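You operate a simulated robot arm through the tools that you are given. There is no shell and no other tool. Be economical: measure what you need, move in short steps, check, and stop when the job is done.

You are at the controls of a simulated robot arm. One attempt, no reset.

## Task
Take the small square bag on the top of the small steel table and put it away on the top board of the low wire rack. Stack the small carton labelled "ties" from the top of the small steel table on top of the small carton marked "clips". Open the wide counter drawer, take the orange cloth from the inside of the wide counter drawer and leave it on the front of the steel counter and shut the drawer again. Fetch the black-lidded jar and stand it on the top of the pile of white sacks. Take the clear jug from the wood-topped bench and leave it on the lower shelf of the long steel table. Any order will do. Set down upright: small square bag, black-lidded jar, clear jug.

It is judged by the outcome, as a careful person would: the job done as asked, and still so three seconds after it is handed in. It fails if anything else is knocked over, pushed out of place, dropped, spilled or broken. Flat cloth is picked up by pressing the open fingertips on it (5 to 10 N) and closing them slowly along it; thin cloth reads only 2 to 8 mm in the jaws.

## Robot
A 6-joint arm with a two-finger gripper on a trunk, on a base that drives. Base frame: it is fixed to the floor where the robot stands at the start and does not move with it; the origin is under the middle of the robot, x ahead of it, y to its left, z up. Units: mm, rad, N and s.
Its first joint turns from -2.897 to 2.897 rad. Places, roughly: black-lidded jar (6x6x15 cm) [900, -1800, 900]; clear jug (15x10x15 cm) [100, -3800, 700]; lower shelf of the long steel table [700, -1600, 300]; orange cloth (11x6x4 cm) [300, 1500, 700]; small carton [750, 0, 750]; small square bag (11x11x20 cm) [800, -100, 800]; steel counter [200, 1600, 800]; top board of the low wire rack [-600, -5900, 900]; top of the pile of white sacks [-1200, -4200, 600]; wide counter drawer [200, 1500, 700]. Payload 2.45 kg.
The TCP is the grasp point between the finger pads, 20 mm short of the fingertips. In the tool frame z runs along the fingers and y along their closing line. Largest opening 140 mm; the body of the gripper starts 168 mm behind the TCP.
Orientation is that of the tool frame in the base frame, as a unit quaternion [x, y, z, w]. With the fingers straight down and closing along the base's y, the tool's x points along the base's -x, its y along +y and its z along -z.

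## Interface
- The arm moves only by the tool arm_command. Its argument "motion" is a list of rows, each an object of numbers (a shift or turn left out is 0, a gripper value left out holds the last): "dx", "dy", "dz": the shift along the base's x, y, z in mm; "ax", "ay", "az": the turn, a rotation vector about the base's x, y, z in rad; "grip": the gripper command, from -1 (shut) to 1 (fully open), values between in proportion. In form: [{"dx": .., "dy": .., "dz": .., "ax": .., "ay": .., "az": .., "grip": ..}, ...]. A call has 1 to 8 rows; each row shifts and turns the commanded pose from where the row before left it. Each row takes 0.2 s and may step no farther than 50 mm and 0.15 rad from the row before; otherwise, or with a gripper value out of range, the whole call is refused. A pose out of reach is approached as far as the arm can. The call stops where the force on the tool passes 40 N (or 10 N more than at its start, if that is more) or the arm is blocked; 0.2 s more then pass. Each finger travels about 45 mm/s and halts on what it meets, pressing with about 26 N; the grip force reading is that of the motor and also rises with nothing between the fingers. The clock runs only during rows and for 0.2 s after the last one: add rows that do not move to give the fingers time. The reply holds the time, the measured pose of the TCP, the force on the tool along the base axes, the opening and the grip force, in the units named above and with some noise, with the torque about the TCP (base axes, N m) and any sound that the robot's microphone picked up, and new pictures: "views" is both (left out), scene, wrist or none.
- Cameras (640 x 400 px; columns grow to the right, rows downward): "scene" is now at [-105.1, 210.5, 1153.4]; the picture's right is [0.39, -0.92, 0.00], its down [-0.22, -0.09, -0.97] and it looks along [0.90, 0.37, -0.24] (base axes); focal length 219 px, centre (320, 200). "wrist" rides on the gripper at [78, 11, -209] in the tool frame; the picture's right is [-0.14, 0.99, 0.00], its down [-0.92, -0.13, -0.37] and it looks along [-0.37, -0.05, 0.93] (tool axes); focal length 280 px, centre (320, 200). There is no depth. A picture from a camera that has moved, and an enlarged one, comes with that camera's place and axes in the base frame and with its lens.
- steer(legs): drives the robot by 1 to 6 legs, each [ahead, left, turn to the left] in mm, mm and rad, along the robot's own axes; the way and the turn of a leg run together, so that a leg with both is an arc; at most 1500 mm and 3.142 rad a leg. The arm and the cameras ride along, it lands a little off, and it stops where it bumps. It gives what a move gives, and a new picture of the scene camera.
- pan_tilt(pan, tilt): turns the head with the scene camera to pan (to the left, within 2.496 rad either way) and tilt (down, from -0.506 to 1.204), counted from straight ahead of the robot. It gives what a move gives, and a new picture of the scene camera.
- inspect(camera, box): a new picture of the part [left, top, right, bottom] of that camera's present view, enlarged. It takes no simulated time.
- hand_in(): hands the job in; it is judged then, once.

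Go step by step. Nothing tells you exact positions but the pictures and the camera data: compare them with the known pose of the tool, close in by small moves and look again before you grip or let go. The budget is 186 turns and 260 pictures, counting those below and the enlarged ones. Unless the task says otherwise, let go and move clear before handing in, and close with one line.

The tools are called after "Request:" as name(argument=value, ...) on one line, values as JSON. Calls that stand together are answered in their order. arm_command: Moves the arm, as the interface text tells. Its arguments: {"type":"object","properties":{"motion":{"type":"array","items":{"type":"object","properties":{"dx":{"type":"number"},"dy":{"type":"number"},"dz":{"type":"number"},"ax":{"type":"number"},"ay":{"type":"number"},"az":{"type":"number"},"grip":{"type":"number"}}}},"views":{"type":"string","enum":["both","scene","wrist","none"]}},"required":["motion"]} The other tools are called the same way: steer (legs) drives the base; pan_tilt (pan, tilt) turns the head that bears the scene camera; inspect (camera, box) takes an enlarged picture of a part of a camera's view; hand_in () hands the job in.

At the start:

```text
t: 0.0
ee_pos: [463.7, 427.7, 1087.4]
orientation: [0.0, 1.0, 0.0, 0.0]
ft_force: [-0.5, 0.3, -0.5]
torque: [0.0, 0.04, 0.0]
gripper_width: 139.8
finger_force: 0.1
robot x, y, heading: [-0.7, 0.5, 0.0]
head pan, tilt: [0.396, 0.237]
```

scene: 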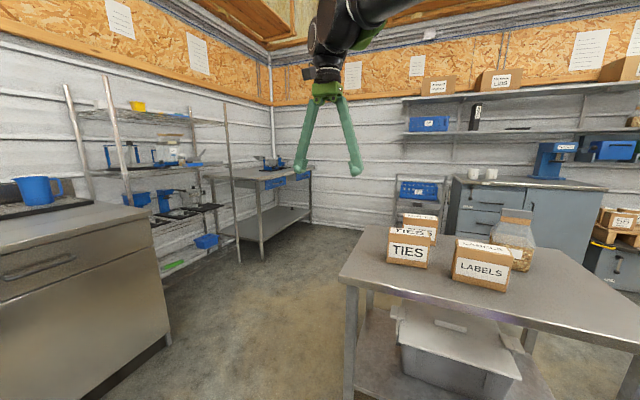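
wrist: 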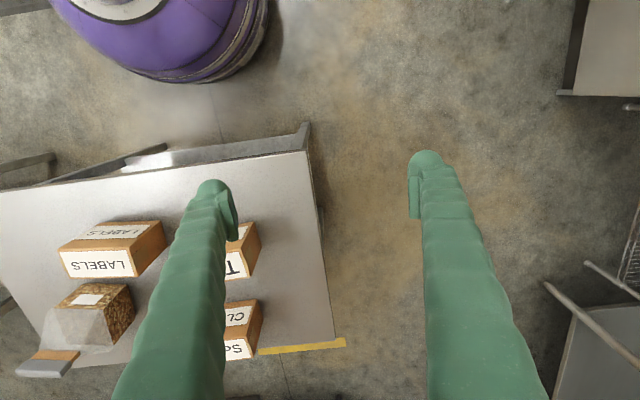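

I see the small steel table ahead with TIES, LABELS, a bag and other cartons behind; the counter is to the left. I'll enlarge the table view first.

Request:
inspect(camera="scene", box=[360, 180, 560, 305])

Request:
inspect(camera="wrist", box=[0, 120, 360, 400])

Request:
pan_tilt(pan=-0.2, tilt=0.5)

```text
3.20 times, centred on (460, 242) of scene
camera zoom: at [-105.1, 210.5, 1153.4], right [0.39, -0.92, 0.0], down [-0.22, -0.09, -0.97], along [0.9, 0.37, -0.24], focal length 702 px, centre (-128, 64)
```

zoom: 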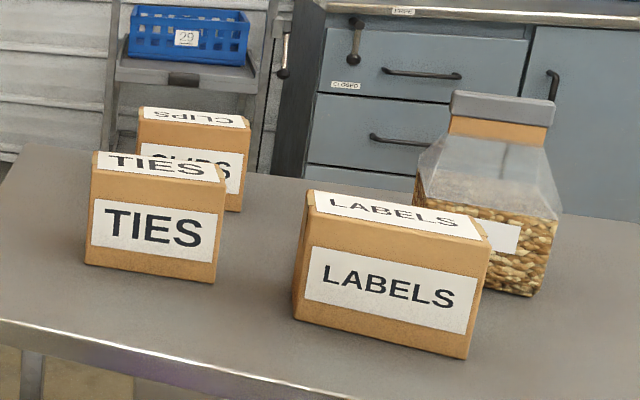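

```text
1.43 times, centred on (180, 260) of wrist
camera zoom: at [385.2, 438.7, 1296.5], right [0.14, 0.99, 0.0], down [0.92, -0.13, 0.37], along [0.37, -0.05, -0.93], focal length 401 px, centre (520, 114)
```

zoom: 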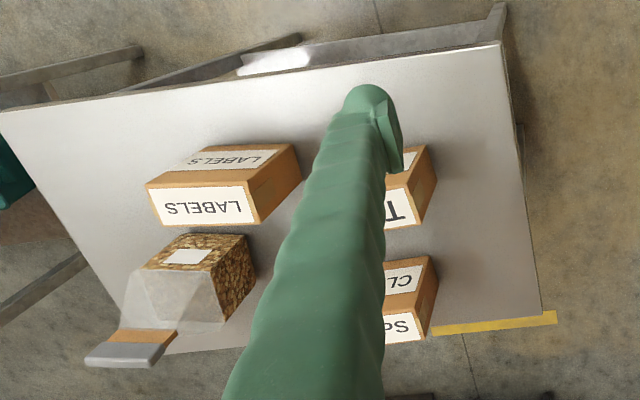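

```text
t: 1.0
ee_pos: [462.8, 427.7, 1089.8]
orientation: [-0.001, 1.0, 0.0, 0.001]
ft_force: [-0.1, -0.1, 0.4]
torque: [0.0, 0.03, -0.01]
gripper_width: 140.1
finger_force: 0.1
robot x, y, heading: [4.8, 0.8, 0.002]
head pan, tilt: [-0.201, 0.499]
camera scene: at [-102.0, 156.4, 1129.3], right [-0.2, -0.98, 0.0], down [-0.47, 0.09, -0.88], along [0.86, -0.17, -0.48], focal length 219 px, centre (320, 200)
```

scene: 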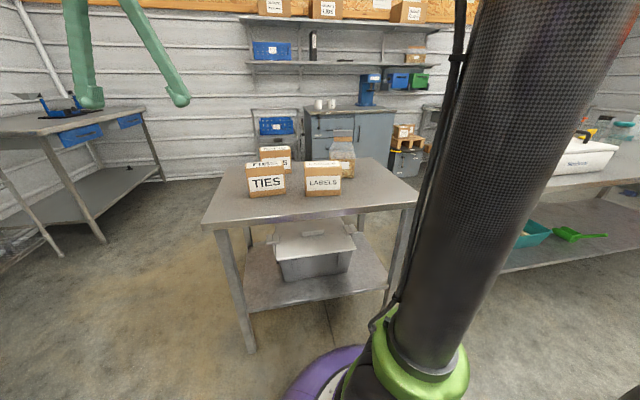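

TIES appears to be around x≈650, y≈200 with the table near z≈760. I'll move the gripper above it for a closer wrist view.

Request:
arm_command(motion=[{"dx": 25, "dy": -40}, {"dx": 25, "dy": -40}, {"dx": 25, "dy": -40}, {"dx": 25, "dy": -40}, {"dx": 25, "dy": -40}, {"dx": 25, "dy": -27}, {}, {}], views="both")

```text
t: 2.8
ee_pos: [615.4, 199.4, 1085.1]
orientation: [0.0, 1.0, -0.001, 0.0]
ft_force: [-0.4, -0.1, 1.1]
torque: [-0.02, 0.02, 0.01]
gripper_width: 139.9
finger_force: 0.0
robot x, y, heading: [-3.1, -1.6, 0.003]
head pan, tilt: [-0.201, 0.499]
camera scene: at [-102.0, 156.2, 1129.2], right [-0.2, -0.98, 0.0], down [-0.47, 0.1, -0.88], along [0.86, -0.18, -0.48], focal length 219 px, centre (320, 200)
camera wrist: at [537.8, 210.6, 1294.3], right [0.14, 0.99, 0.0], down [0.92, -0.13, 0.37], along [0.37, -0.05, -0.93], focal length 280 px, centre (320, 200)
```

scene: 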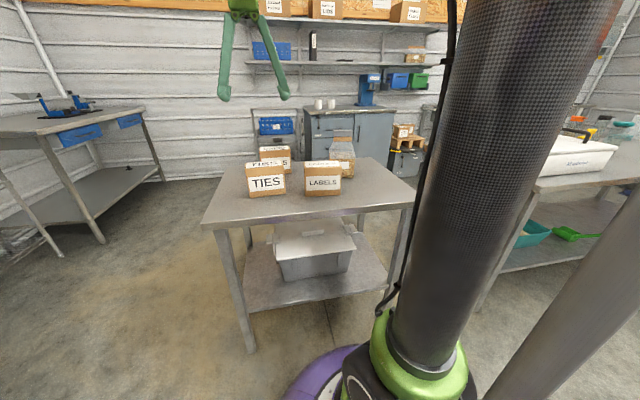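
wrist: 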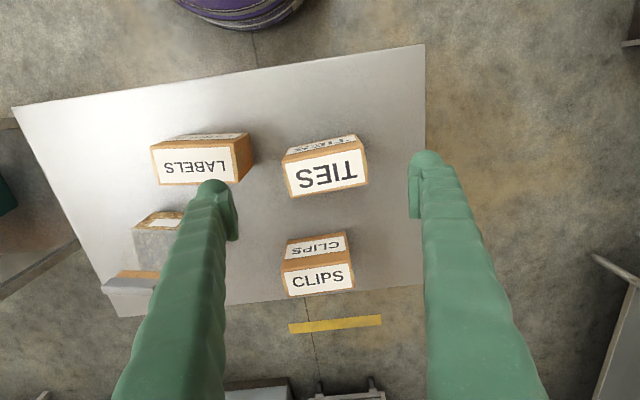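

Request:
inspect(camera="scene", box=[200, 120, 400, 245])

Request:
inspect(camera="wrist", box=[90, 90, 410, 330])

```text
3.20 times, centred on (300, 182) of scene
camera zoom: at [-102.0, 156.2, 1129.2], right [-0.2, -0.98, 0.0], down [-0.47, 0.1, -0.88], along [0.86, -0.18, -0.48], focal length 702 px, centre (384, 256)
```

zoom: 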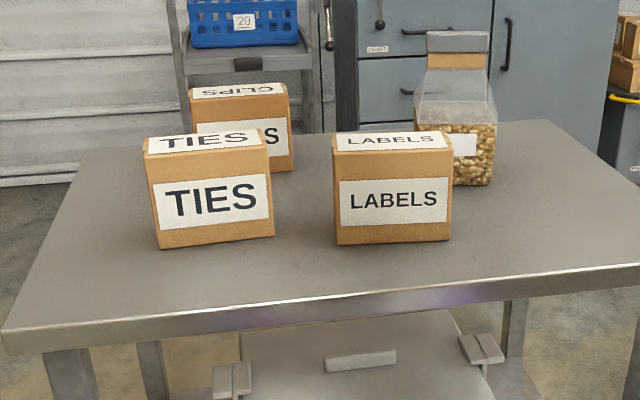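

```text
1.67 times, centred on (250, 210) of wrist
camera zoom: at [537.8, 210.6, 1294.3], right [0.14, 0.99, 0.0], down [0.92, -0.13, 0.37], along [0.37, -0.05, -0.93], focal length 467 px, centre (437, 183)
```

zoom: 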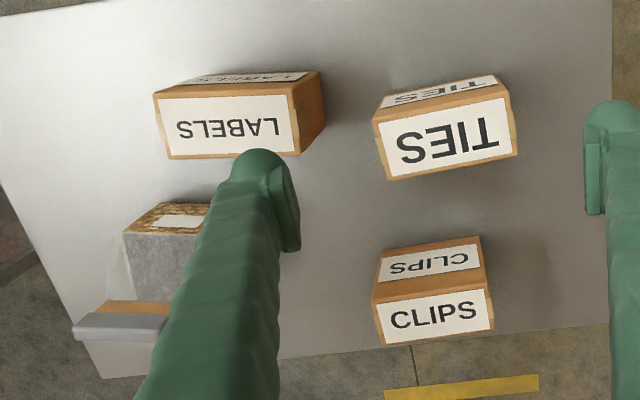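

TIES top centre ≈ (661, 202, 873), 61 deep × 124 wide, yaw ≈ +0.08; CLIPS top centre ≈ (863, 162). I'll rotate the gripper to close along x and move over TIES.

Request:
arm_command(motion=[{"az": -0.149, "dx": 6}, {"az": -0.149, "dx": 6}, {"az": -0.149, "dx": 6}, {"az": -0.149, "dx": 6}, {"az": -0.149, "dx": 6}, {"az": -0.149, "dx": 6}, {"az": -0.149, "dx": 6}, {"az": -0.149, "dx": 4, "dy": 3}], views="none")

Request:
arm_command(motion=[{"az": -0.149, "dz": -40}, {"az": -0.149, "dz": -40}, {}, {}], views="both")

```text
t: 4.6
ee_pos: [660.0, 205.1, 1088.7]
orientation: [0.562, 0.827, 0.0, 0.0]
ft_force: [-0.1, 0.2, 0.5]
torque: [0.03, 0.01, -0.01]
gripper_width: 139.9
finger_force: 0.1
robot x, y, heading: [-0.5, -0.6, 0.001]
head pan, tilt: [-0.201, 0.499]
```

```text
t: 5.6
ee_pos: [657.6, 204.8, 1008.4]
orientation: [0.678, 0.735, 0.001, 0.0]
ft_force: [0.6, 0.2, 0.6]
torque: [-0.01, -0.02, 0.01]
gripper_width: 139.9
finger_force: 0.1
robot x, y, heading: [1.0, 1.9, -0.002]
head pan, tilt: [-0.201, 0.499]
camera scene: at [-102.0, 156.2, 1129.2], right [-0.2, -0.98, 0.0], down [-0.47, 0.1, -0.88], along [0.86, -0.18, -0.48], focal length 219 px, centre (320, 200)
camera wrist: at [663.1, 283.9, 1216.1], right [1.0, -0.06, 0.0], down [-0.05, -0.93, 0.37], along [-0.02, -0.37, -0.93], focal length 280 px, centre (320, 200)
```

scene: 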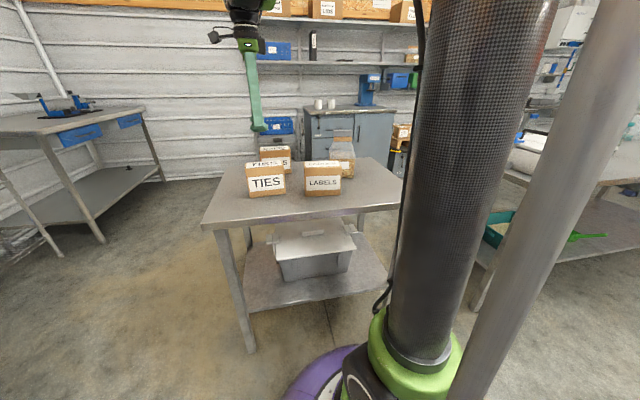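
wrist: 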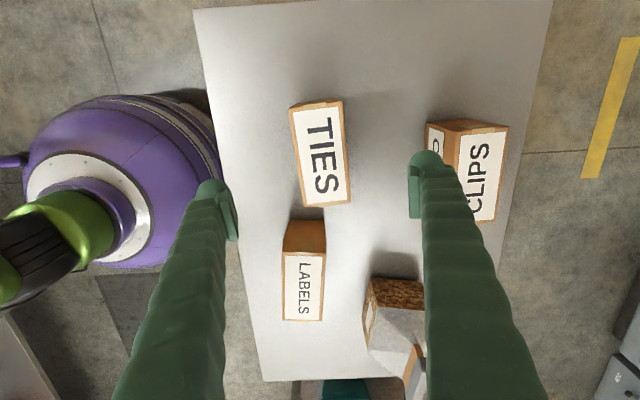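

Request:
arm_command(motion=[{"dz": -45, "az": -0.03, "dx": 2, "dy": 3}, {"dz": -45}, {"dz": -45}, {"dz": -35}, {}], views="both")

```text
t: 6.8
ee_pos: [659.5, 208.2, 836.9]
orientation: [0.689, 0.724, 0.0, 0.0]
ft_force: [0.2, -0.1, 0.6]
torque: [0.02, 0.02, -0.01]
gripper_width: 140.0
finger_force: 0.1
robot x, y, heading: [-3.7, -1.5, -0.002]
head pan, tilt: [-0.201, 0.499]
camera scene: at [-102.0, 156.2, 1129.2], right [-0.2, -0.98, 0.0], down [-0.47, 0.1, -0.88], along [0.86, -0.18, -0.48], focal length 219 px, centre (320, 200)
camera wrist: at [667.4, 288.1, 1045.7], right [1.0, -0.09, 0.0], down [-0.08, -0.93, 0.37], along [-0.03, -0.37, -0.93], focal length 280 px, centre (320, 200)
```

scene: 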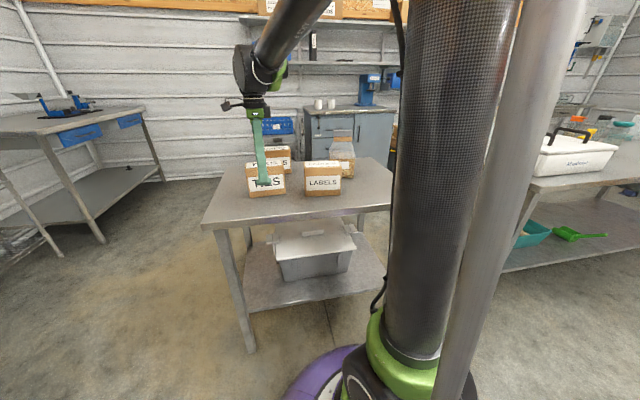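
wrist: 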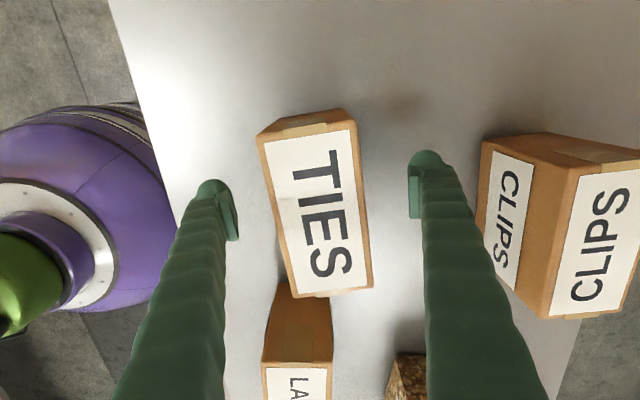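

The fingers straddle TIES well. Closing.

Request:
arm_command(motion=[{"az": 0.02, "grip": -1}, {}, {}, {}, {}, {}], views="none")

Request:
arm_command(motion=[{"dz": 40}, {"dz": 50}, {"dz": 50}, {"dz": 20}, {}], views="both")

```text
t: 8.2
ee_pos: [659.3, 207.4, 837.8]
orientation: [0.681, 0.732, 0.0, 0.0]
ft_force: [0.4, 0.1, 2.4]
torque: [0.0, -0.01, -0.01]
gripper_width: 72.0
finger_force: 26.2
robot x, y, heading: [0.4, 0.6, 0.002]
head pan, tilt: [-0.201, 0.499]
```

```text
t: 9.4
ee_pos: [660.7, 206.0, 998.7]
orientation: [0.682, 0.732, 0.0, 0.0]
ft_force: [-0.3, 0.3, -2.8]
torque: [-0.02, -0.02, -0.01]
gripper_width: 72.5
finger_force: 25.5
robot x, y, heading: [1.1, 1.6, -0.002]
head pan, tilt: [-0.201, 0.499]
camera scene: at [-101.9, 156.3, 1129.2], right [-0.2, -0.98, 0.0], down [-0.47, 0.1, -0.88], along [0.86, -0.18, -0.48], focal length 219 px, centre (320, 200)
camera wrist: at [666.1, 284.8, 1207.5], right [1.0, -0.07, 0.0], down [-0.06, -0.93, 0.37], along [-0.02, -0.37, -0.93], focal length 280 px, centre (320, 200)
```

scene: 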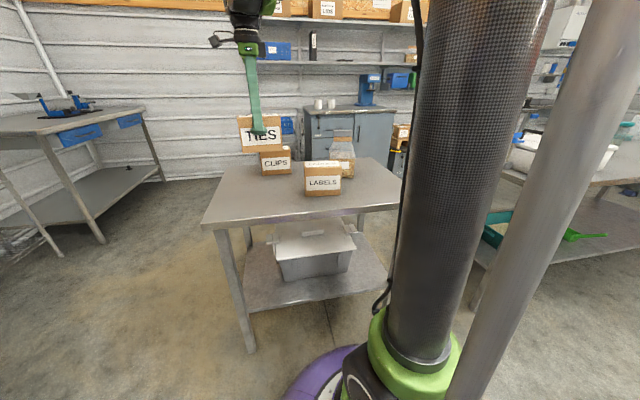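
wrist: 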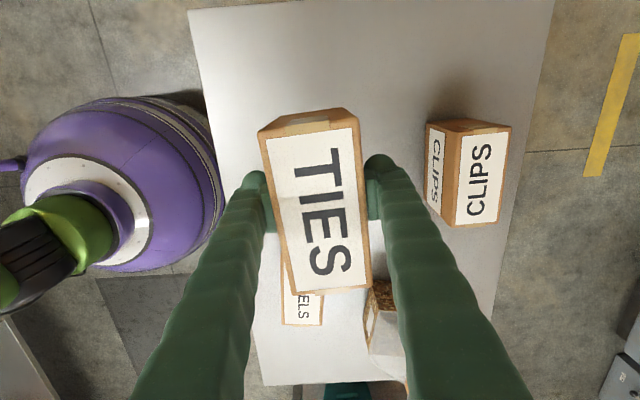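

Request:
inspect(camera="scene", box=[220, 100, 380, 200])

Request:
inspect(camera="wrist", box=[400, 90, 560, 250])

```text
4.00 times, centred on (300, 150) of scene
camera zoom: at [-101.9, 156.3, 1129.2], right [-0.2, -0.98, 0.0], down [-0.47, 0.1, -0.88], along [0.86, -0.18, -0.48], focal length 878 px, centre (400, 400)
```

zoom: 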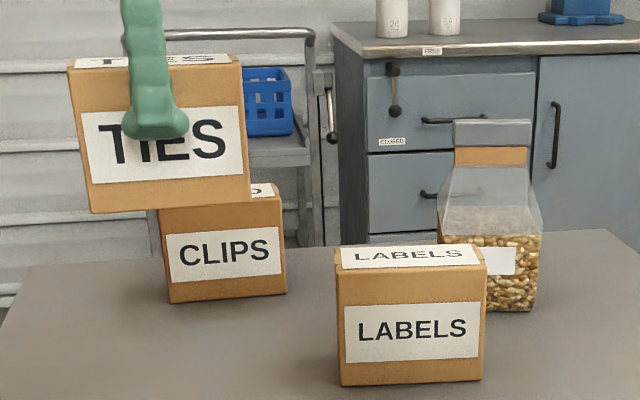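

```text
2.50 times, centred on (480, 170) of wrist
camera zoom: at [666.1, 284.8, 1207.5], right [1.0, -0.07, 0.0], down [-0.06, -0.93, 0.37], along [-0.02, -0.37, -0.93], focal length 701 px, centre (-80, 275)
```

zoom: 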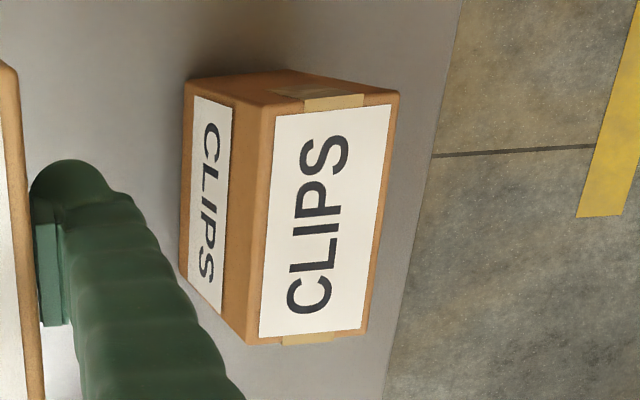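

CLIPS top centre ≈ (861, 162, 870), yaw ≈ 0.05. Carrying TIES over it.

Request:
arm_command(motion=[{"dx": 40, "dy": -9, "dz": 10, "az": -0.02}, {"dx": 40, "dy": -9}, {"dx": 40, "dy": -9}, {"dx": 40, "dy": -9}, {"dx": 40, "dy": -8}, {}, {}], views="both")

```text
t: 11.0
ee_pos: [861.8, 160.6, 1008.4]
orientation: [0.689, 0.725, 0.0, 0.001]
ft_force: [-0.3, -0.1, -2.4]
torque: [-0.01, -0.04, -0.01]
gripper_width: 72.1
finger_force: 25.5
robot x, y, heading: [0.7, -0.7, 0.0]
head pan, tilt: [-0.201, 0.499]
camera scene: at [-101.8, 156.3, 1129.3], right [-0.2, -0.98, 0.0], down [-0.47, 0.1, -0.88], along [0.86, -0.18, -0.48], focal length 219 px, centre (320, 200)
camera wrist: at [869.4, 239.6, 1216.9], right [1.0, -0.09, 0.0], down [-0.08, -0.93, 0.37], along [-0.03, -0.37, -0.93], focal length 280 px, centre (320, 200)
```

scene: 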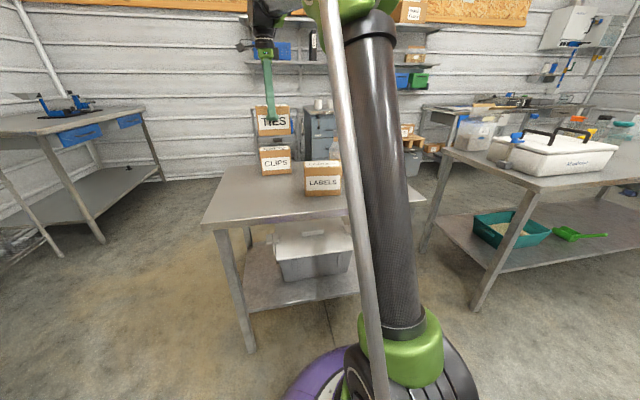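
wrist: 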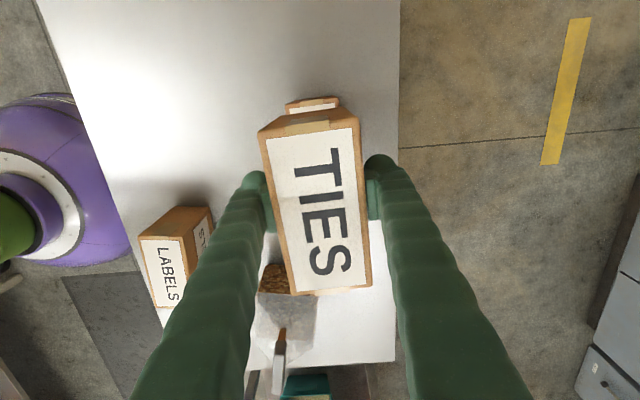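

Request:
arm_command(motion=[{"dz": -25, "dy": 1}, {"dz": -20}, {"dz": -6}, {}], views="scene")

Request:
inspect(camera="scene", box=[230, 90, 330, 190])

```text
t: 12.0
ee_pos: [859.3, 162.6, 958.1]
orientation: [0.69, 0.724, 0.0, -0.001]
ft_force: [-0.3, 0.5, -2.7]
torque: [0.02, 0.01, 0.02]
gripper_width: 72.4
finger_force: 26.0
robot x, y, heading: [-3.0, 1.8, -0.003]
head pan, tilt: [-0.201, 0.499]
camera scene: at [-101.8, 156.3, 1129.3], right [-0.2, -0.98, 0.0], down [-0.47, 0.1, -0.88], along [0.86, -0.18, -0.48], focal length 219 px, centre (320, 200)
```

scene: 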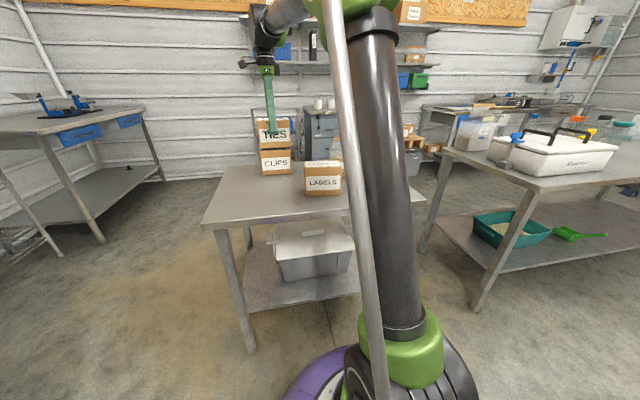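

```text
4.00 times, centred on (280, 140) of scene
camera zoom: at [-101.8, 156.3, 1129.3], right [-0.2, -0.98, 0.0], down [-0.47, 0.1, -0.88], along [0.86, -0.18, -0.48], focal length 878 px, centre (480, 440)
```

zoom: 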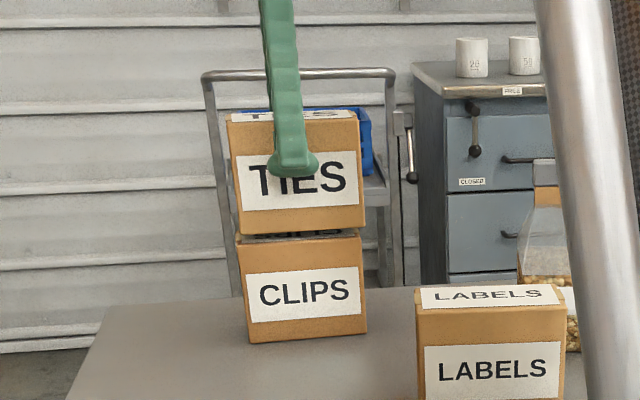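

A small gap remains; lowering in small steps until contact.

Request:
arm_command(motion=[{"dz": -3}, {"dz": -2}, {}], views="none")

Request:
arm_command(motion=[{"dz": -2}, {}], views="none")

Request:
inspect(camera="scene", box=[230, 90, 330, 190])

```text
t: 12.8
ee_pos: [860.4, 163.9, 952.5]
orientation: [0.689, 0.725, -0.001, 0.001]
ft_force: [0.0, 0.4, -2.4]
torque: [0.0, 0.01, -0.01]
gripper_width: 72.3
finger_force: 26.0
robot x, y, heading: [3.7, 1.9, 0.002]
head pan, tilt: [-0.201, 0.499]
```

```text
t: 13.4
ee_pos: [859.8, 163.4, 949.0]
orientation: [0.689, 0.725, 0.0, 0.0]
ft_force: [-0.7, -0.1, -3.0]
torque: [-0.01, 0.0, -0.02]
gripper_width: 72.2
finger_force: 26.1
robot x, y, heading: [0.5, -0.2, -0.001]
head pan, tilt: [-0.201, 0.499]
```

```text
4.00 times, centred on (280, 140) of scene
camera zoom: at [-101.8, 156.3, 1129.3], right [-0.2, -0.98, 0.0], down [-0.47, 0.1, -0.88], along [0.86, -0.18, -0.48], focal length 878 px, centre (480, 440)
```

zoom: 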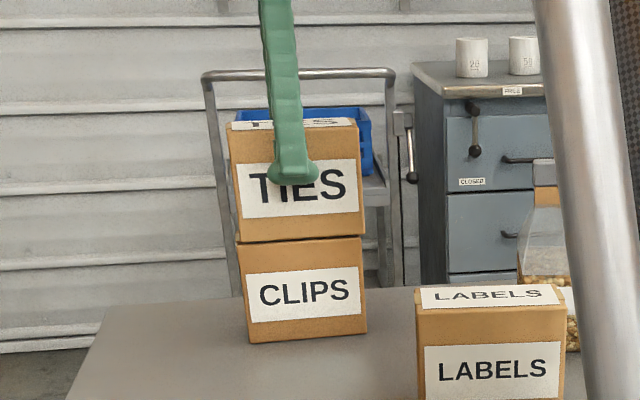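

Request:
arm_command(motion=[{"dz": -2}, {}], views="none")

Request:
arm_command(motion=[{"dz": -1}, {}], views="none")

```text
t: 14.0
ee_pos: [860.1, 162.8, 949.4]
orientation: [0.689, 0.725, 0.0, -0.001]
ft_force: [0.6, 0.8, -2.4]
torque: [0.03, 0.01, 0.0]
gripper_width: 72.5
finger_force: 25.9
robot x, y, heading: [2.7, 1.1, 0.002]
head pan, tilt: [-0.201, 0.499]
```

```text
t: 14.6
ee_pos: [859.3, 163.5, 948.4]
orientation: [0.689, 0.725, 0.0, -0.001]
ft_force: [0.1, -0.3, 10.9]
torque: [0.0, -0.02, -0.04]
gripper_width: 72.2
finger_force: 25.7
robot x, y, heading: [1.4, -0.6, -0.0]
head pan, tilt: [-0.201, 0.499]
```

Contact made. Opening slowly, then rising.

Request:
arm_command(motion=[{"grip": 0.3}, {}, {"grip": 1}, {}, {}, {}], views="none")

Request:
arm_command(motion=[{"dz": 50}, {"dz": 50}, {"dz": 30, "dx": -30}, {"dx": -40, "dy": -40, "dz": 10}, {"dx": -20, "dy": -40, "dz": 10}, {"dy": -40}, {}], views="both")

```text
t: 16.0
ee_pos: [860.2, 164.0, 946.6]
orientation: [0.689, 0.725, 0.0, 0.0]
ft_force: [-0.3, 0.0, 0.6]
torque: [0.04, -0.02, 0.02]
gripper_width: 140.0
finger_force: 0.0
robot x, y, heading: [-6.9, -0.3, 0.006]
head pan, tilt: [-0.201, 0.499]
```

```text
refused: row 4 steps farther than a row can; nothing moved
```

Request:
arm_command(motion=[{"dz": 50}, {"dz": 50}, {"dz": 40}, {"dx": -25, "dy": -35}, {"dx": -25, "dy": -35}, {"dx": -20, "dy": -35}, {}], views="both")

```text
t: 17.6
ee_pos: [792.1, 57.8, 1086.3]
orientation: [0.689, 0.725, 0.0, -0.001]
ft_force: [-0.1, -0.4, -0.2]
torque: [-0.02, 0.0, 0.01]
gripper_width: 140.0
finger_force: 0.1
robot x, y, heading: [-3.6, 2.3, 0.002]
head pan, tilt: [-0.201, 0.499]
camera scene: at [-101.9, 156.3, 1129.3], right [-0.2, -0.98, 0.0], down [-0.47, 0.1, -0.88], along [0.86, -0.17, -0.48], focal length 219 px, centre (320, 200)
camera wrist: at [799.6, 136.7, 1295.9], right [1.0, -0.09, 0.0], down [-0.08, -0.93, 0.37], along [-0.03, -0.37, -0.93], focal length 280 px, centre (320, 200)
```

scene: 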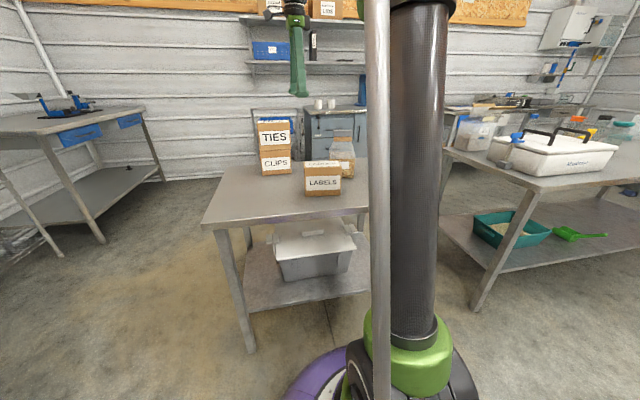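
wrist: 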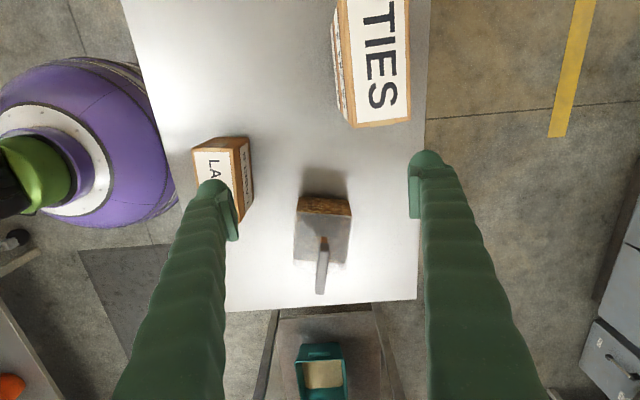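

TIES is neatly on CLIPS. Next the bag: its grey top clip is near (782, -102, 955), long along y. Moving over it with the closing line across.

Request:
arm_command(motion=[{"dy": -40, "dx": -2}, {"dy": -40, "dx": -2, "az": -0.06}, {"dy": -40, "dx": -3, "az": -0.06}, {"dy": -40, "dx": -3, "az": -0.06}, {}], views="both")

Request:
inspect(camera="wrist", box=[220, 60, 420, 260])

Request:
inspect(camera="scene", box=[290, 100, 390, 200])

```text
t: 18.8
ee_pos: [780.4, -102.4, 1087.5]
orientation: [0.751, 0.66, 0.0, 0.0]
ft_force: [0.8, 0.6, -0.9]
torque: [0.02, 0.0, 0.02]
gripper_width: 139.9
finger_force: 0.1
robot x, y, heading: [2.6, -4.0, -0.002]
head pan, tilt: [-0.201, 0.499]
camera scene: at [-101.9, 156.2, 1129.3], right [-0.2, -0.98, 0.0], down [-0.47, 0.1, -0.88], along [0.86, -0.18, -0.48], focal length 219 px, centre (320, 200)
camera wrist: at [802.8, -26.7, 1296.2], right [0.96, -0.26, 0.0], down [-0.25, -0.9, 0.37], along [-0.1, -0.36, -0.93], focal length 280 px, centre (320, 200)
```

scene: 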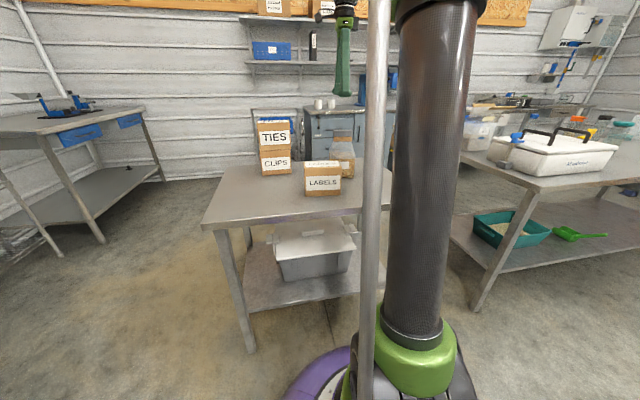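
wrist: 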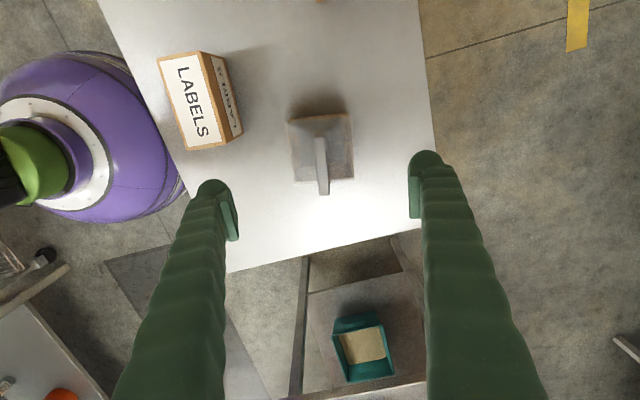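

```text
2.00 times, centred on (320, 160) of wrist
camera zoom: at [802.8, -26.7, 1296.2], right [0.96, -0.26, 0.0], down [-0.25, -0.9, 0.37], along [-0.1, -0.36, -0.93], focal length 561 px, centre (320, 280)
```

zoom: 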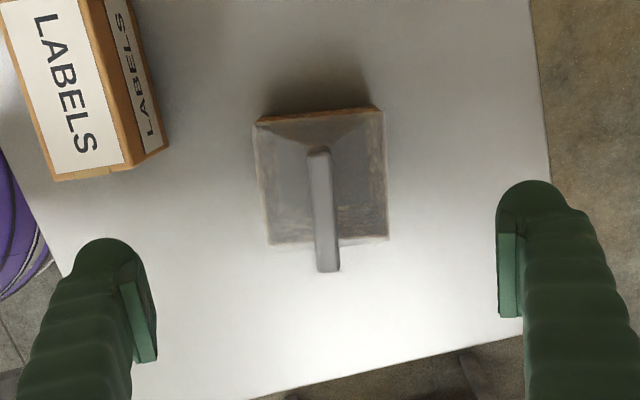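

```text
4.00 times, centred on (340, 150) of scene
camera zoom: at [-101.9, 156.2, 1129.3], right [-0.2, -0.98, 0.0], down [-0.47, 0.1, -0.88], along [0.86, -0.18, -0.48], focal length 878 px, centre (240, 400)
```

zoom: 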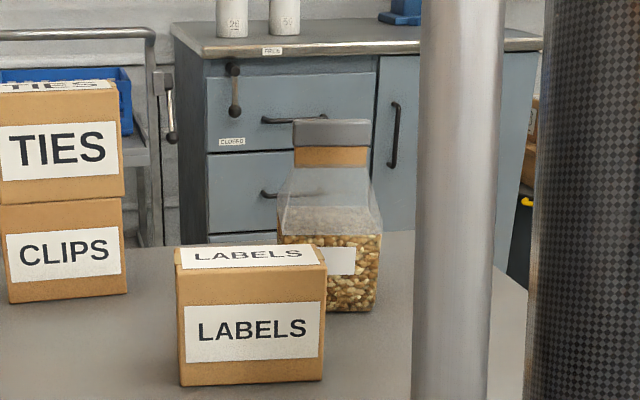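

Request:
arm_command(motion=[{"dy": -14, "az": -0.07, "dz": -30}, {"dz": -40}, {"dz": -40}, {"dz": -20}, {}], views="both")

```text
t: 20.0
ee_pos: [781.3, -116.2, 956.9]
orientation: [0.774, 0.633, 0.0, 0.0]
ft_force: [0.1, -0.4, 0.3]
torque: [-0.02, 0.01, 0.02]
gripper_width: 140.0
finger_force: 0.0
robot x, y, heading: [0.8, -4.1, -0.001]
head pan, tilt: [-0.201, 0.499]
camera scene: at [-101.9, 156.2, 1129.3], right [-0.2, -0.98, 0.0], down [-0.47, 0.1, -0.88], along [0.86, -0.18, -0.48], focal length 219 px, centre (320, 200)
camera wrist: at [808.0, -41.0, 1165.0], right [0.94, -0.33, 0.0], down [-0.31, -0.88, 0.37], along [-0.12, -0.35, -0.93], focal length 280 px, centre (320, 200)
```

scene: 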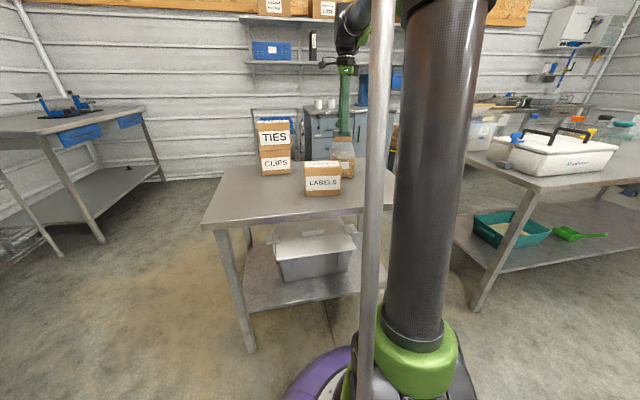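
wrist: 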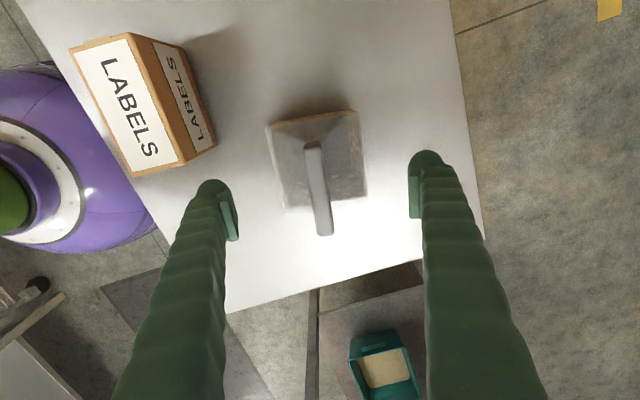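

Request:
arm_command(motion=[{"dz": -20, "az": -0.02}, {"dz": -10}, {"grip": -1}, {}, {}, {}, {}, {}], views="none")

Request:
arm_command(motion=[{}, {}, {}], views="both")

```text
t: 21.8
ee_pos: [781.2, -115.9, 927.1]
orientation: [0.78, 0.626, 0.0, 0.0]
ft_force: [-1.2, 0.3, 0.8]
torque: [0.02, 0.0, 0.03]
gripper_width: 16.1
finger_force: 0.2
robot x, y, heading: [2.4, -1.0, 0.001]
head pan, tilt: [-0.201, 0.499]
```

```text
t: 22.6
ee_pos: [782.2, -117.1, 927.5]
orientation: [0.781, 0.625, 0.0, 0.0]
ft_force: [-0.3, 0.3, 0.0]
torque: [-0.04, 0.03, -0.01]
gripper_width: 11.2
finger_force: 26.1
robot x, y, heading: [-0.6, 3.4, 0.001]
head pan, tilt: [-0.201, 0.499]
camera scene: at [-101.9, 156.2, 1129.3], right [-0.2, -0.98, 0.0], down [-0.47, 0.1, -0.88], along [0.86, -0.17, -0.48], focal length 219 px, centre (320, 200)
camera wrist: at [810.4, -42.2, 1136.0], right [0.94, -0.35, 0.0], down [-0.33, -0.87, 0.37], along [-0.13, -0.35, -0.93], focal length 280 px, centre (320, 200)
```

scene: 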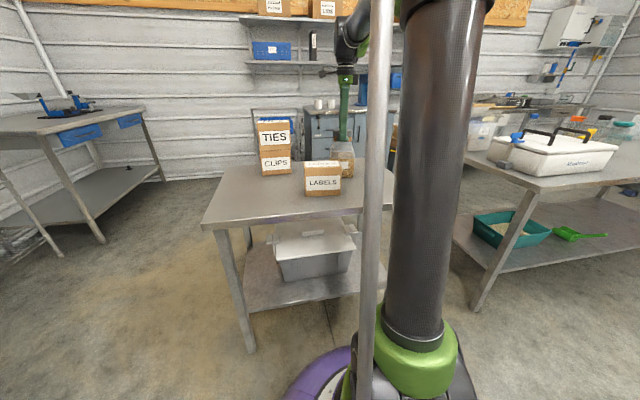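
wrist: 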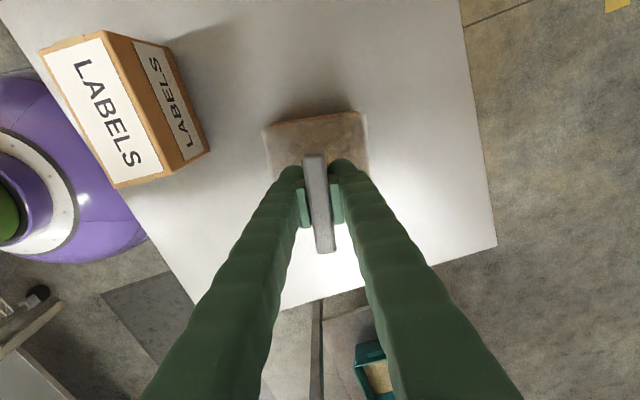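

Grip on the clip (11 mm). Lifting.

Request:
arm_command(motion=[{"dz": 20}, {"dz": 40}, {"dz": 50}, {"dz": 50}, {}], views="both")

```text
t: 23.8
ee_pos: [781.7, -114.2, 1085.3]
orientation: [0.78, 0.626, 0.0, 0.0]
ft_force: [-0.4, 0.1, -4.6]
torque: [-0.02, 0.0, -0.03]
gripper_width: 11.4
finger_force: 25.9
robot x, y, heading: [1.5, 0.3, 0.001]
head pan, tilt: [-0.201, 0.499]
camera scene: at [-101.8, 156.1, 1129.3], right [-0.2, -0.98, 0.0], down [-0.47, 0.1, -0.88], along [0.86, -0.17, -0.48], focal length 219 px, centre (320, 200)
camera wrist: at [810.3, -40.7, 1294.1], right [0.94, -0.35, 0.0], down [-0.33, -0.87, 0.37], along [-0.13, -0.35, -0.93], focal length 280 px, centre (320, 200)
```

scene: 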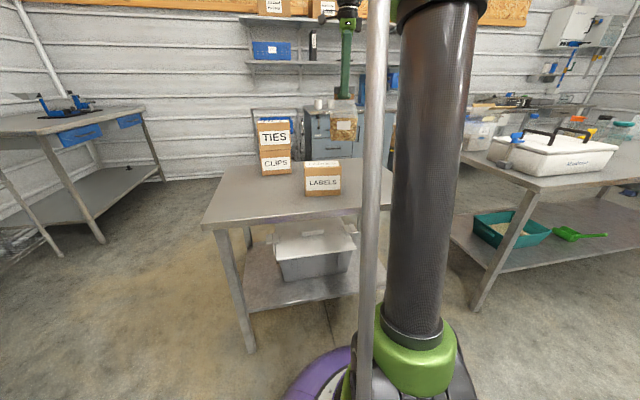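
wrist: 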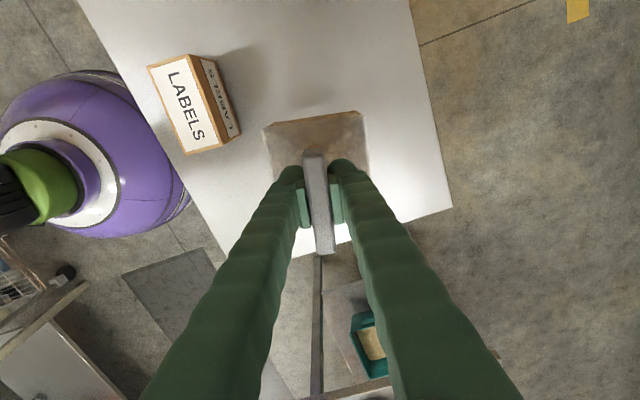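

Bag held securely (≈0.45 kg). Retracting the arm over LABELS (clear by 40+ mm) and looking around to the right for the route.

Request:
arm_command(motion=[{"dx": -45, "dz": 15}, {"dx": -45, "dz": 15}, {"dx": -45}, {"dx": -45}, {"dx": -45}, {"dx": -45}, {"dx": -45}, {}], views="none")

Request:
pan_tilt(pan=-1.0, tilt=0.4)

Request:
pan_tilt(pan=-1.7, tilt=0.35)

Request:
pan_tilt(pan=-2.4, tilt=0.35)

```text
t: 25.6
ee_pos: [465.1, -117.5, 1115.0]
orientation: [0.78, 0.625, 0.0, 0.0]
ft_force: [0.2, 0.1, -3.9]
torque: [0.03, 0.05, -0.01]
gripper_width: 11.4
finger_force: 25.9
robot x, y, heading: [2.1, 2.8, 0.004]
head pan, tilt: [-0.201, 0.499]
```

```text
t: 26.7
ee_pos: [466.8, -117.1, 1116.1]
orientation: [0.78, 0.626, 0.0, 0.0]
ft_force: [-0.3, -0.1, -4.9]
torque: [0.02, 0.01, 0.0]
gripper_width: 11.5
finger_force: 25.7
robot x, y, heading: [2.3, -0.1, -0.003]
head pan, tilt: [-1.0, 0.4]
camera scene: at [-112.2, 127.3, 1133.6], right [-0.51, -0.86, 0.0], down [-0.38, 0.22, -0.9], along [0.77, -0.46, -0.44], focal length 219 px, centre (320, 200)
```

scene: 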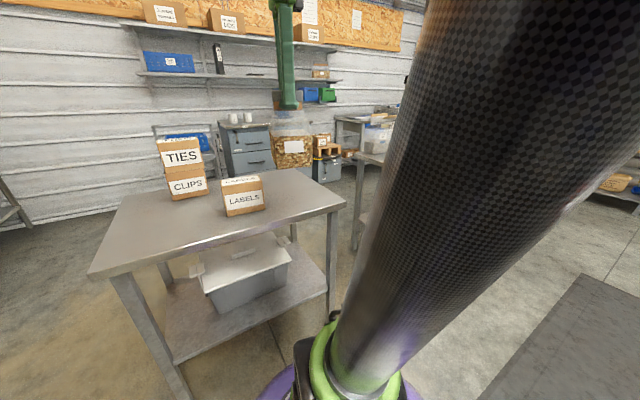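

```text
t: 27.8
ee_pos: [465.5, -117.5, 1115.1]
orientation: [0.78, 0.626, 0.0, -0.001]
ft_force: [0.3, 0.2, -4.9]
torque: [-0.01, 0.01, 0.0]
gripper_width: 11.4
finger_force: 26.8
robot x, y, heading: [-1.4, -0.5, 0.001]
head pan, tilt: [-1.7, 0.351]
camera scene: at [-111.9, 127.4, 1134.4], right [-0.51, -0.86, 0.0], down [-0.37, 0.22, -0.9], along [0.78, -0.46, -0.43], focal length 219 px, centre (320, 200)
```

scene: 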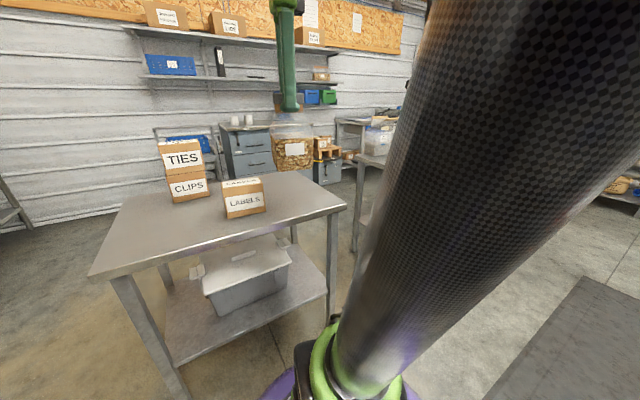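

```text
t: 28.9
ee_pos: [465.0, -117.4, 1115.8]
orientation: [0.78, 0.626, 0.0, 0.0]
ft_force: [-0.3, 0.1, -4.2]
torque: [0.0, -0.01, 0.0]
gripper_width: 11.5
finger_force: 25.8
robot x, y, heading: [1.2, 1.7, 0.003]
head pan, tilt: [-2.4, 0.351]
camera scene: at [-111.6, 127.2, 1137.0], right [-0.51, -0.86, 0.0], down [-0.35, 0.21, -0.92], along [0.79, -0.47, -0.4], focal length 219 px, centre (320, 200)
```

scene: 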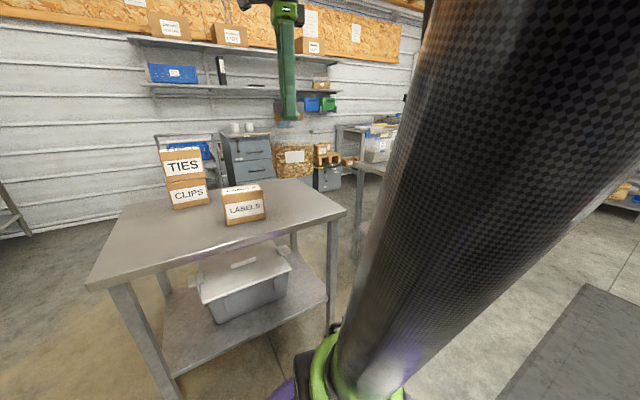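

The head pan is blocked by the arm's column, so I'll turn the robot itself to face -y and look.

Request:
pan_tilt(pan=0.3, tilt=0.3)

Request:
steer(legs=[[0, 0, -1.57]])

Request:
pan_tilt(pan=-0.5, tilt=0.3)

```text
t: 31.3
ee_pos: [465.0, -117.9, 1116.3]
orientation: [0.781, 0.625, 0.0, 0.0]
ft_force: [0.3, 0.2, -3.5]
torque: [0.0, 0.0, -0.02]
gripper_width: 11.6
finger_force: 26.1
robot x, y, heading: [2.7, -0.1, 0.001]
head pan, tilt: [0.3, 0.3]
camera scene: at [-101.9, 201.9, 1147.7], right [0.3, -0.96, 0.0], down [-0.28, -0.09, -0.96], along [0.91, 0.28, -0.3], focal length 219 px, centre (320, 200)
```

scene: 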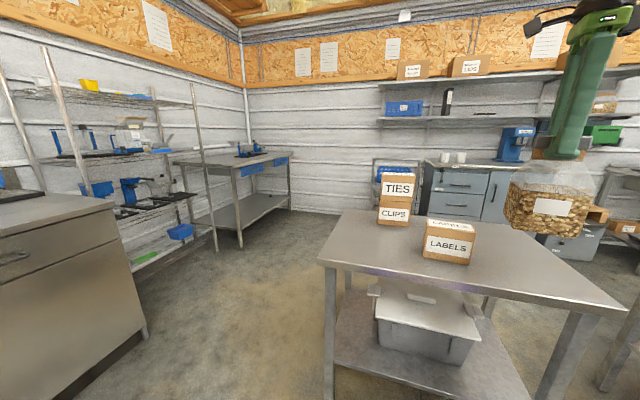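

```text
t: 35.5
ee_pos: [-112.3, -468.5, 1116.2]
orientation: [0.995, -0.104, 0.0, 0.0]
ft_force: [-0.5, 0.3, -4.1]
torque: [-0.01, 0.0, 0.03]
gripper_width: 11.5
finger_force: 26.0
robot x, y, heading: [-2.6, -1.6, -1.559]
head pan, tilt: [0.3, 0.3]
camera scene: at [200.1, 102.4, 1147.7], right [-0.95, -0.31, 0.0], down [-0.09, 0.28, -0.96], along [0.29, -0.91, -0.3], focal length 219 px, centre (320, 200)
```

scene: 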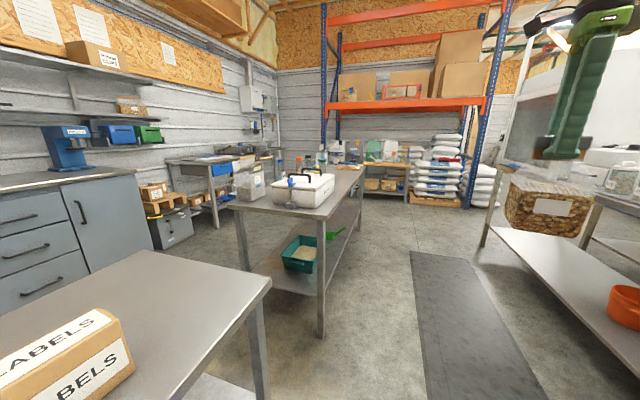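

```text
t: 36.6
ee_pos: [-111.6, -466.9, 1116.3]
orientation: [0.995, -0.103, 0.0, 0.001]
ft_force: [1.9, -0.9, -3.1]
torque: [-0.05, 0.01, -0.01]
gripper_width: 11.3
finger_force: 25.7
robot x, y, heading: [1.2, -2.3, -1.558]
head pan, tilt: [-0.499, 0.3]
camera scene: at [127.7, 108.7, 1147.7], right [-0.88, 0.47, 0.0], down [0.14, 0.26, -0.96], along [-0.45, -0.84, -0.3], focal length 219 px, centre (320, 200)
```

scene: 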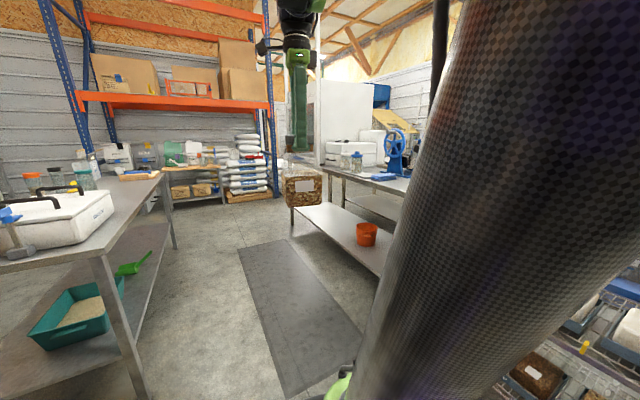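

Request:
inspect(camera="scene", box=[80, 80, 340, 240])

Request:
steer(legs=[[0, 0, -0.45]])

Request:
pan_tilt(pan=-0.1, tilt=0.3)

```text
2.46 times, centred on (210, 160) of scene
camera zoom: at [127.7, 108.7, 1147.7], right [-0.88, 0.47, 0.0], down [0.14, 0.26, -0.96], along [-0.45, -0.84, -0.3], focal length 540 px, centre (591, 298)
```

zoom: 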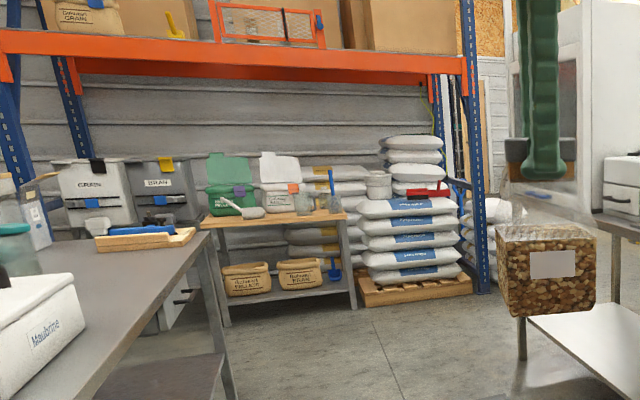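

```text
t: 38.3
ee_pos: [-305.6, -372.3, 1115.2]
orientation: [0.946, -0.324, 0.0, 0.0]
ft_force: [-0.2, 0.0, -5.4]
torque: [0.0, 0.0, -0.02]
gripper_width: 11.8
finger_force: 26.6
robot x, y, heading: [2.9, -1.7, -2.011]
head pan, tilt: [-0.499, 0.3]
camera scene: at [162.6, 41.3, 1147.7], right [-0.59, 0.81, 0.0], down [0.24, 0.17, -0.96], along [-0.77, -0.56, -0.3], focal length 219 px, centre (320, 200)
```

scene: 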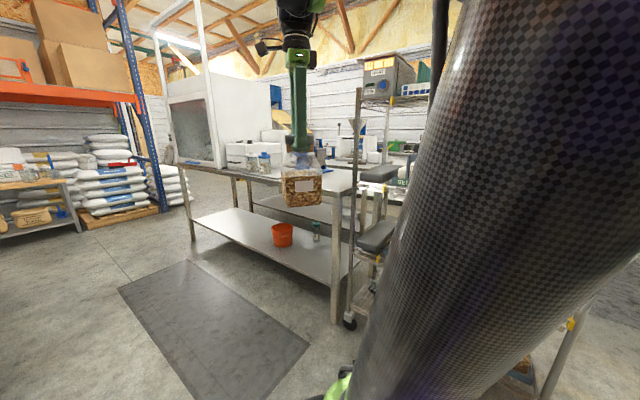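

```text
t: 39.2
ee_pos: [-306.2, -370.2, 1115.7]
orientation: [0.946, -0.325, 0.0, 0.0]
ft_force: [-0.1, 0.3, -3.1]
torque: [-0.03, -0.03, 0.02]
gripper_width: 11.6
finger_force: 25.5
robot x, y, heading: [-0.2, 0.4, -2.012]
head pan, tilt: [-0.099, 0.3]
camera scene: at [189.9, 16.3, 1147.7], right [-0.86, 0.52, 0.0], down [0.15, 0.25, -0.96], along [-0.49, -0.82, -0.3], focal length 219 px, centre (320, 200)
```

scene: 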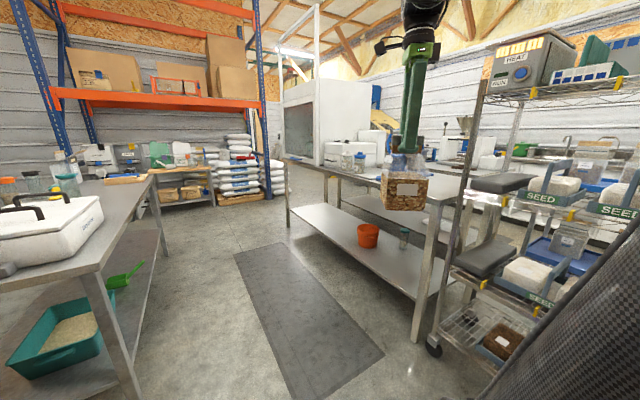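

The aisle between the tables spans x≈-770…480. I'll drive down it at x≈-250 to about y=-2200 and look again.

Request:
steer(legs=[[0, 0, 0.44], [1200, -250, 0], [1000, 0, 0]])

Request:
pan_tilt(pan=-0.4, tilt=0.3)

```text
t: 51.4
ee_pos: [-374.8, -2644.1, 1116.0]
orientation: [0.994, -0.112, 0.0, -0.001]
ft_force: [-0.3, 0.8, -5.2]
torque: [0.01, -0.02, -0.01]
gripper_width: 11.6
finger_force: 25.9
robot x, y, heading: [-256.8, -2182.7, -1.575]
head pan, tilt: [-0.099, 0.3]
camera scene: at [-91.7, -2083.7, 1147.7], right [-0.99, 0.1, 0.0], down [0.03, 0.29, -0.96], along [-0.1, -0.95, -0.3], focal length 219 px, centre (320, 200)
```

scene: 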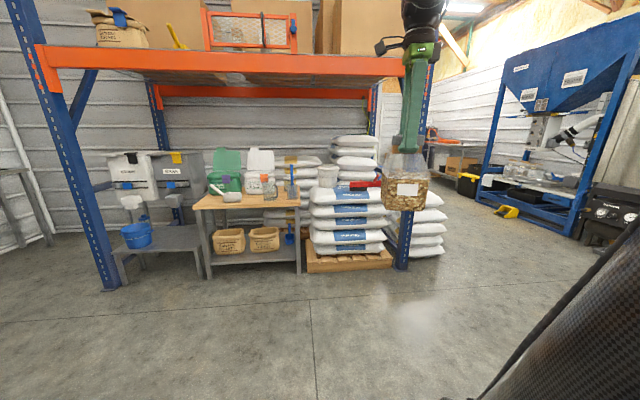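

```text
t: 52.2
ee_pos: [-375.8, -2644.2, 1115.5]
orientation: [0.994, -0.113, 0.0, 0.0]
ft_force: [0.0, 0.3, -3.9]
torque: [0.01, 0.02, -0.03]
gripper_width: 11.8
finger_force: 26.0
robot x, y, heading: [-260.2, -2181.8, -1.566]
head pan, tilt: [-0.4, 0.3]
camera scene: at [-118.7, -2076.7, 1147.7], right [-0.92, 0.39, 0.0], down [0.12, 0.27, -0.96], along [-0.37, -0.88, -0.3], focal length 219 px, centre (320, 200)
```

scene: 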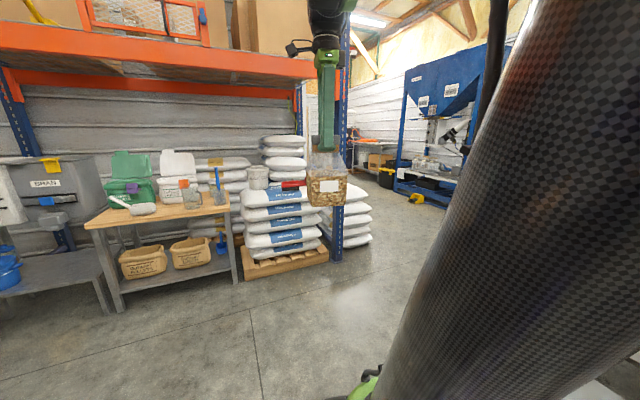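

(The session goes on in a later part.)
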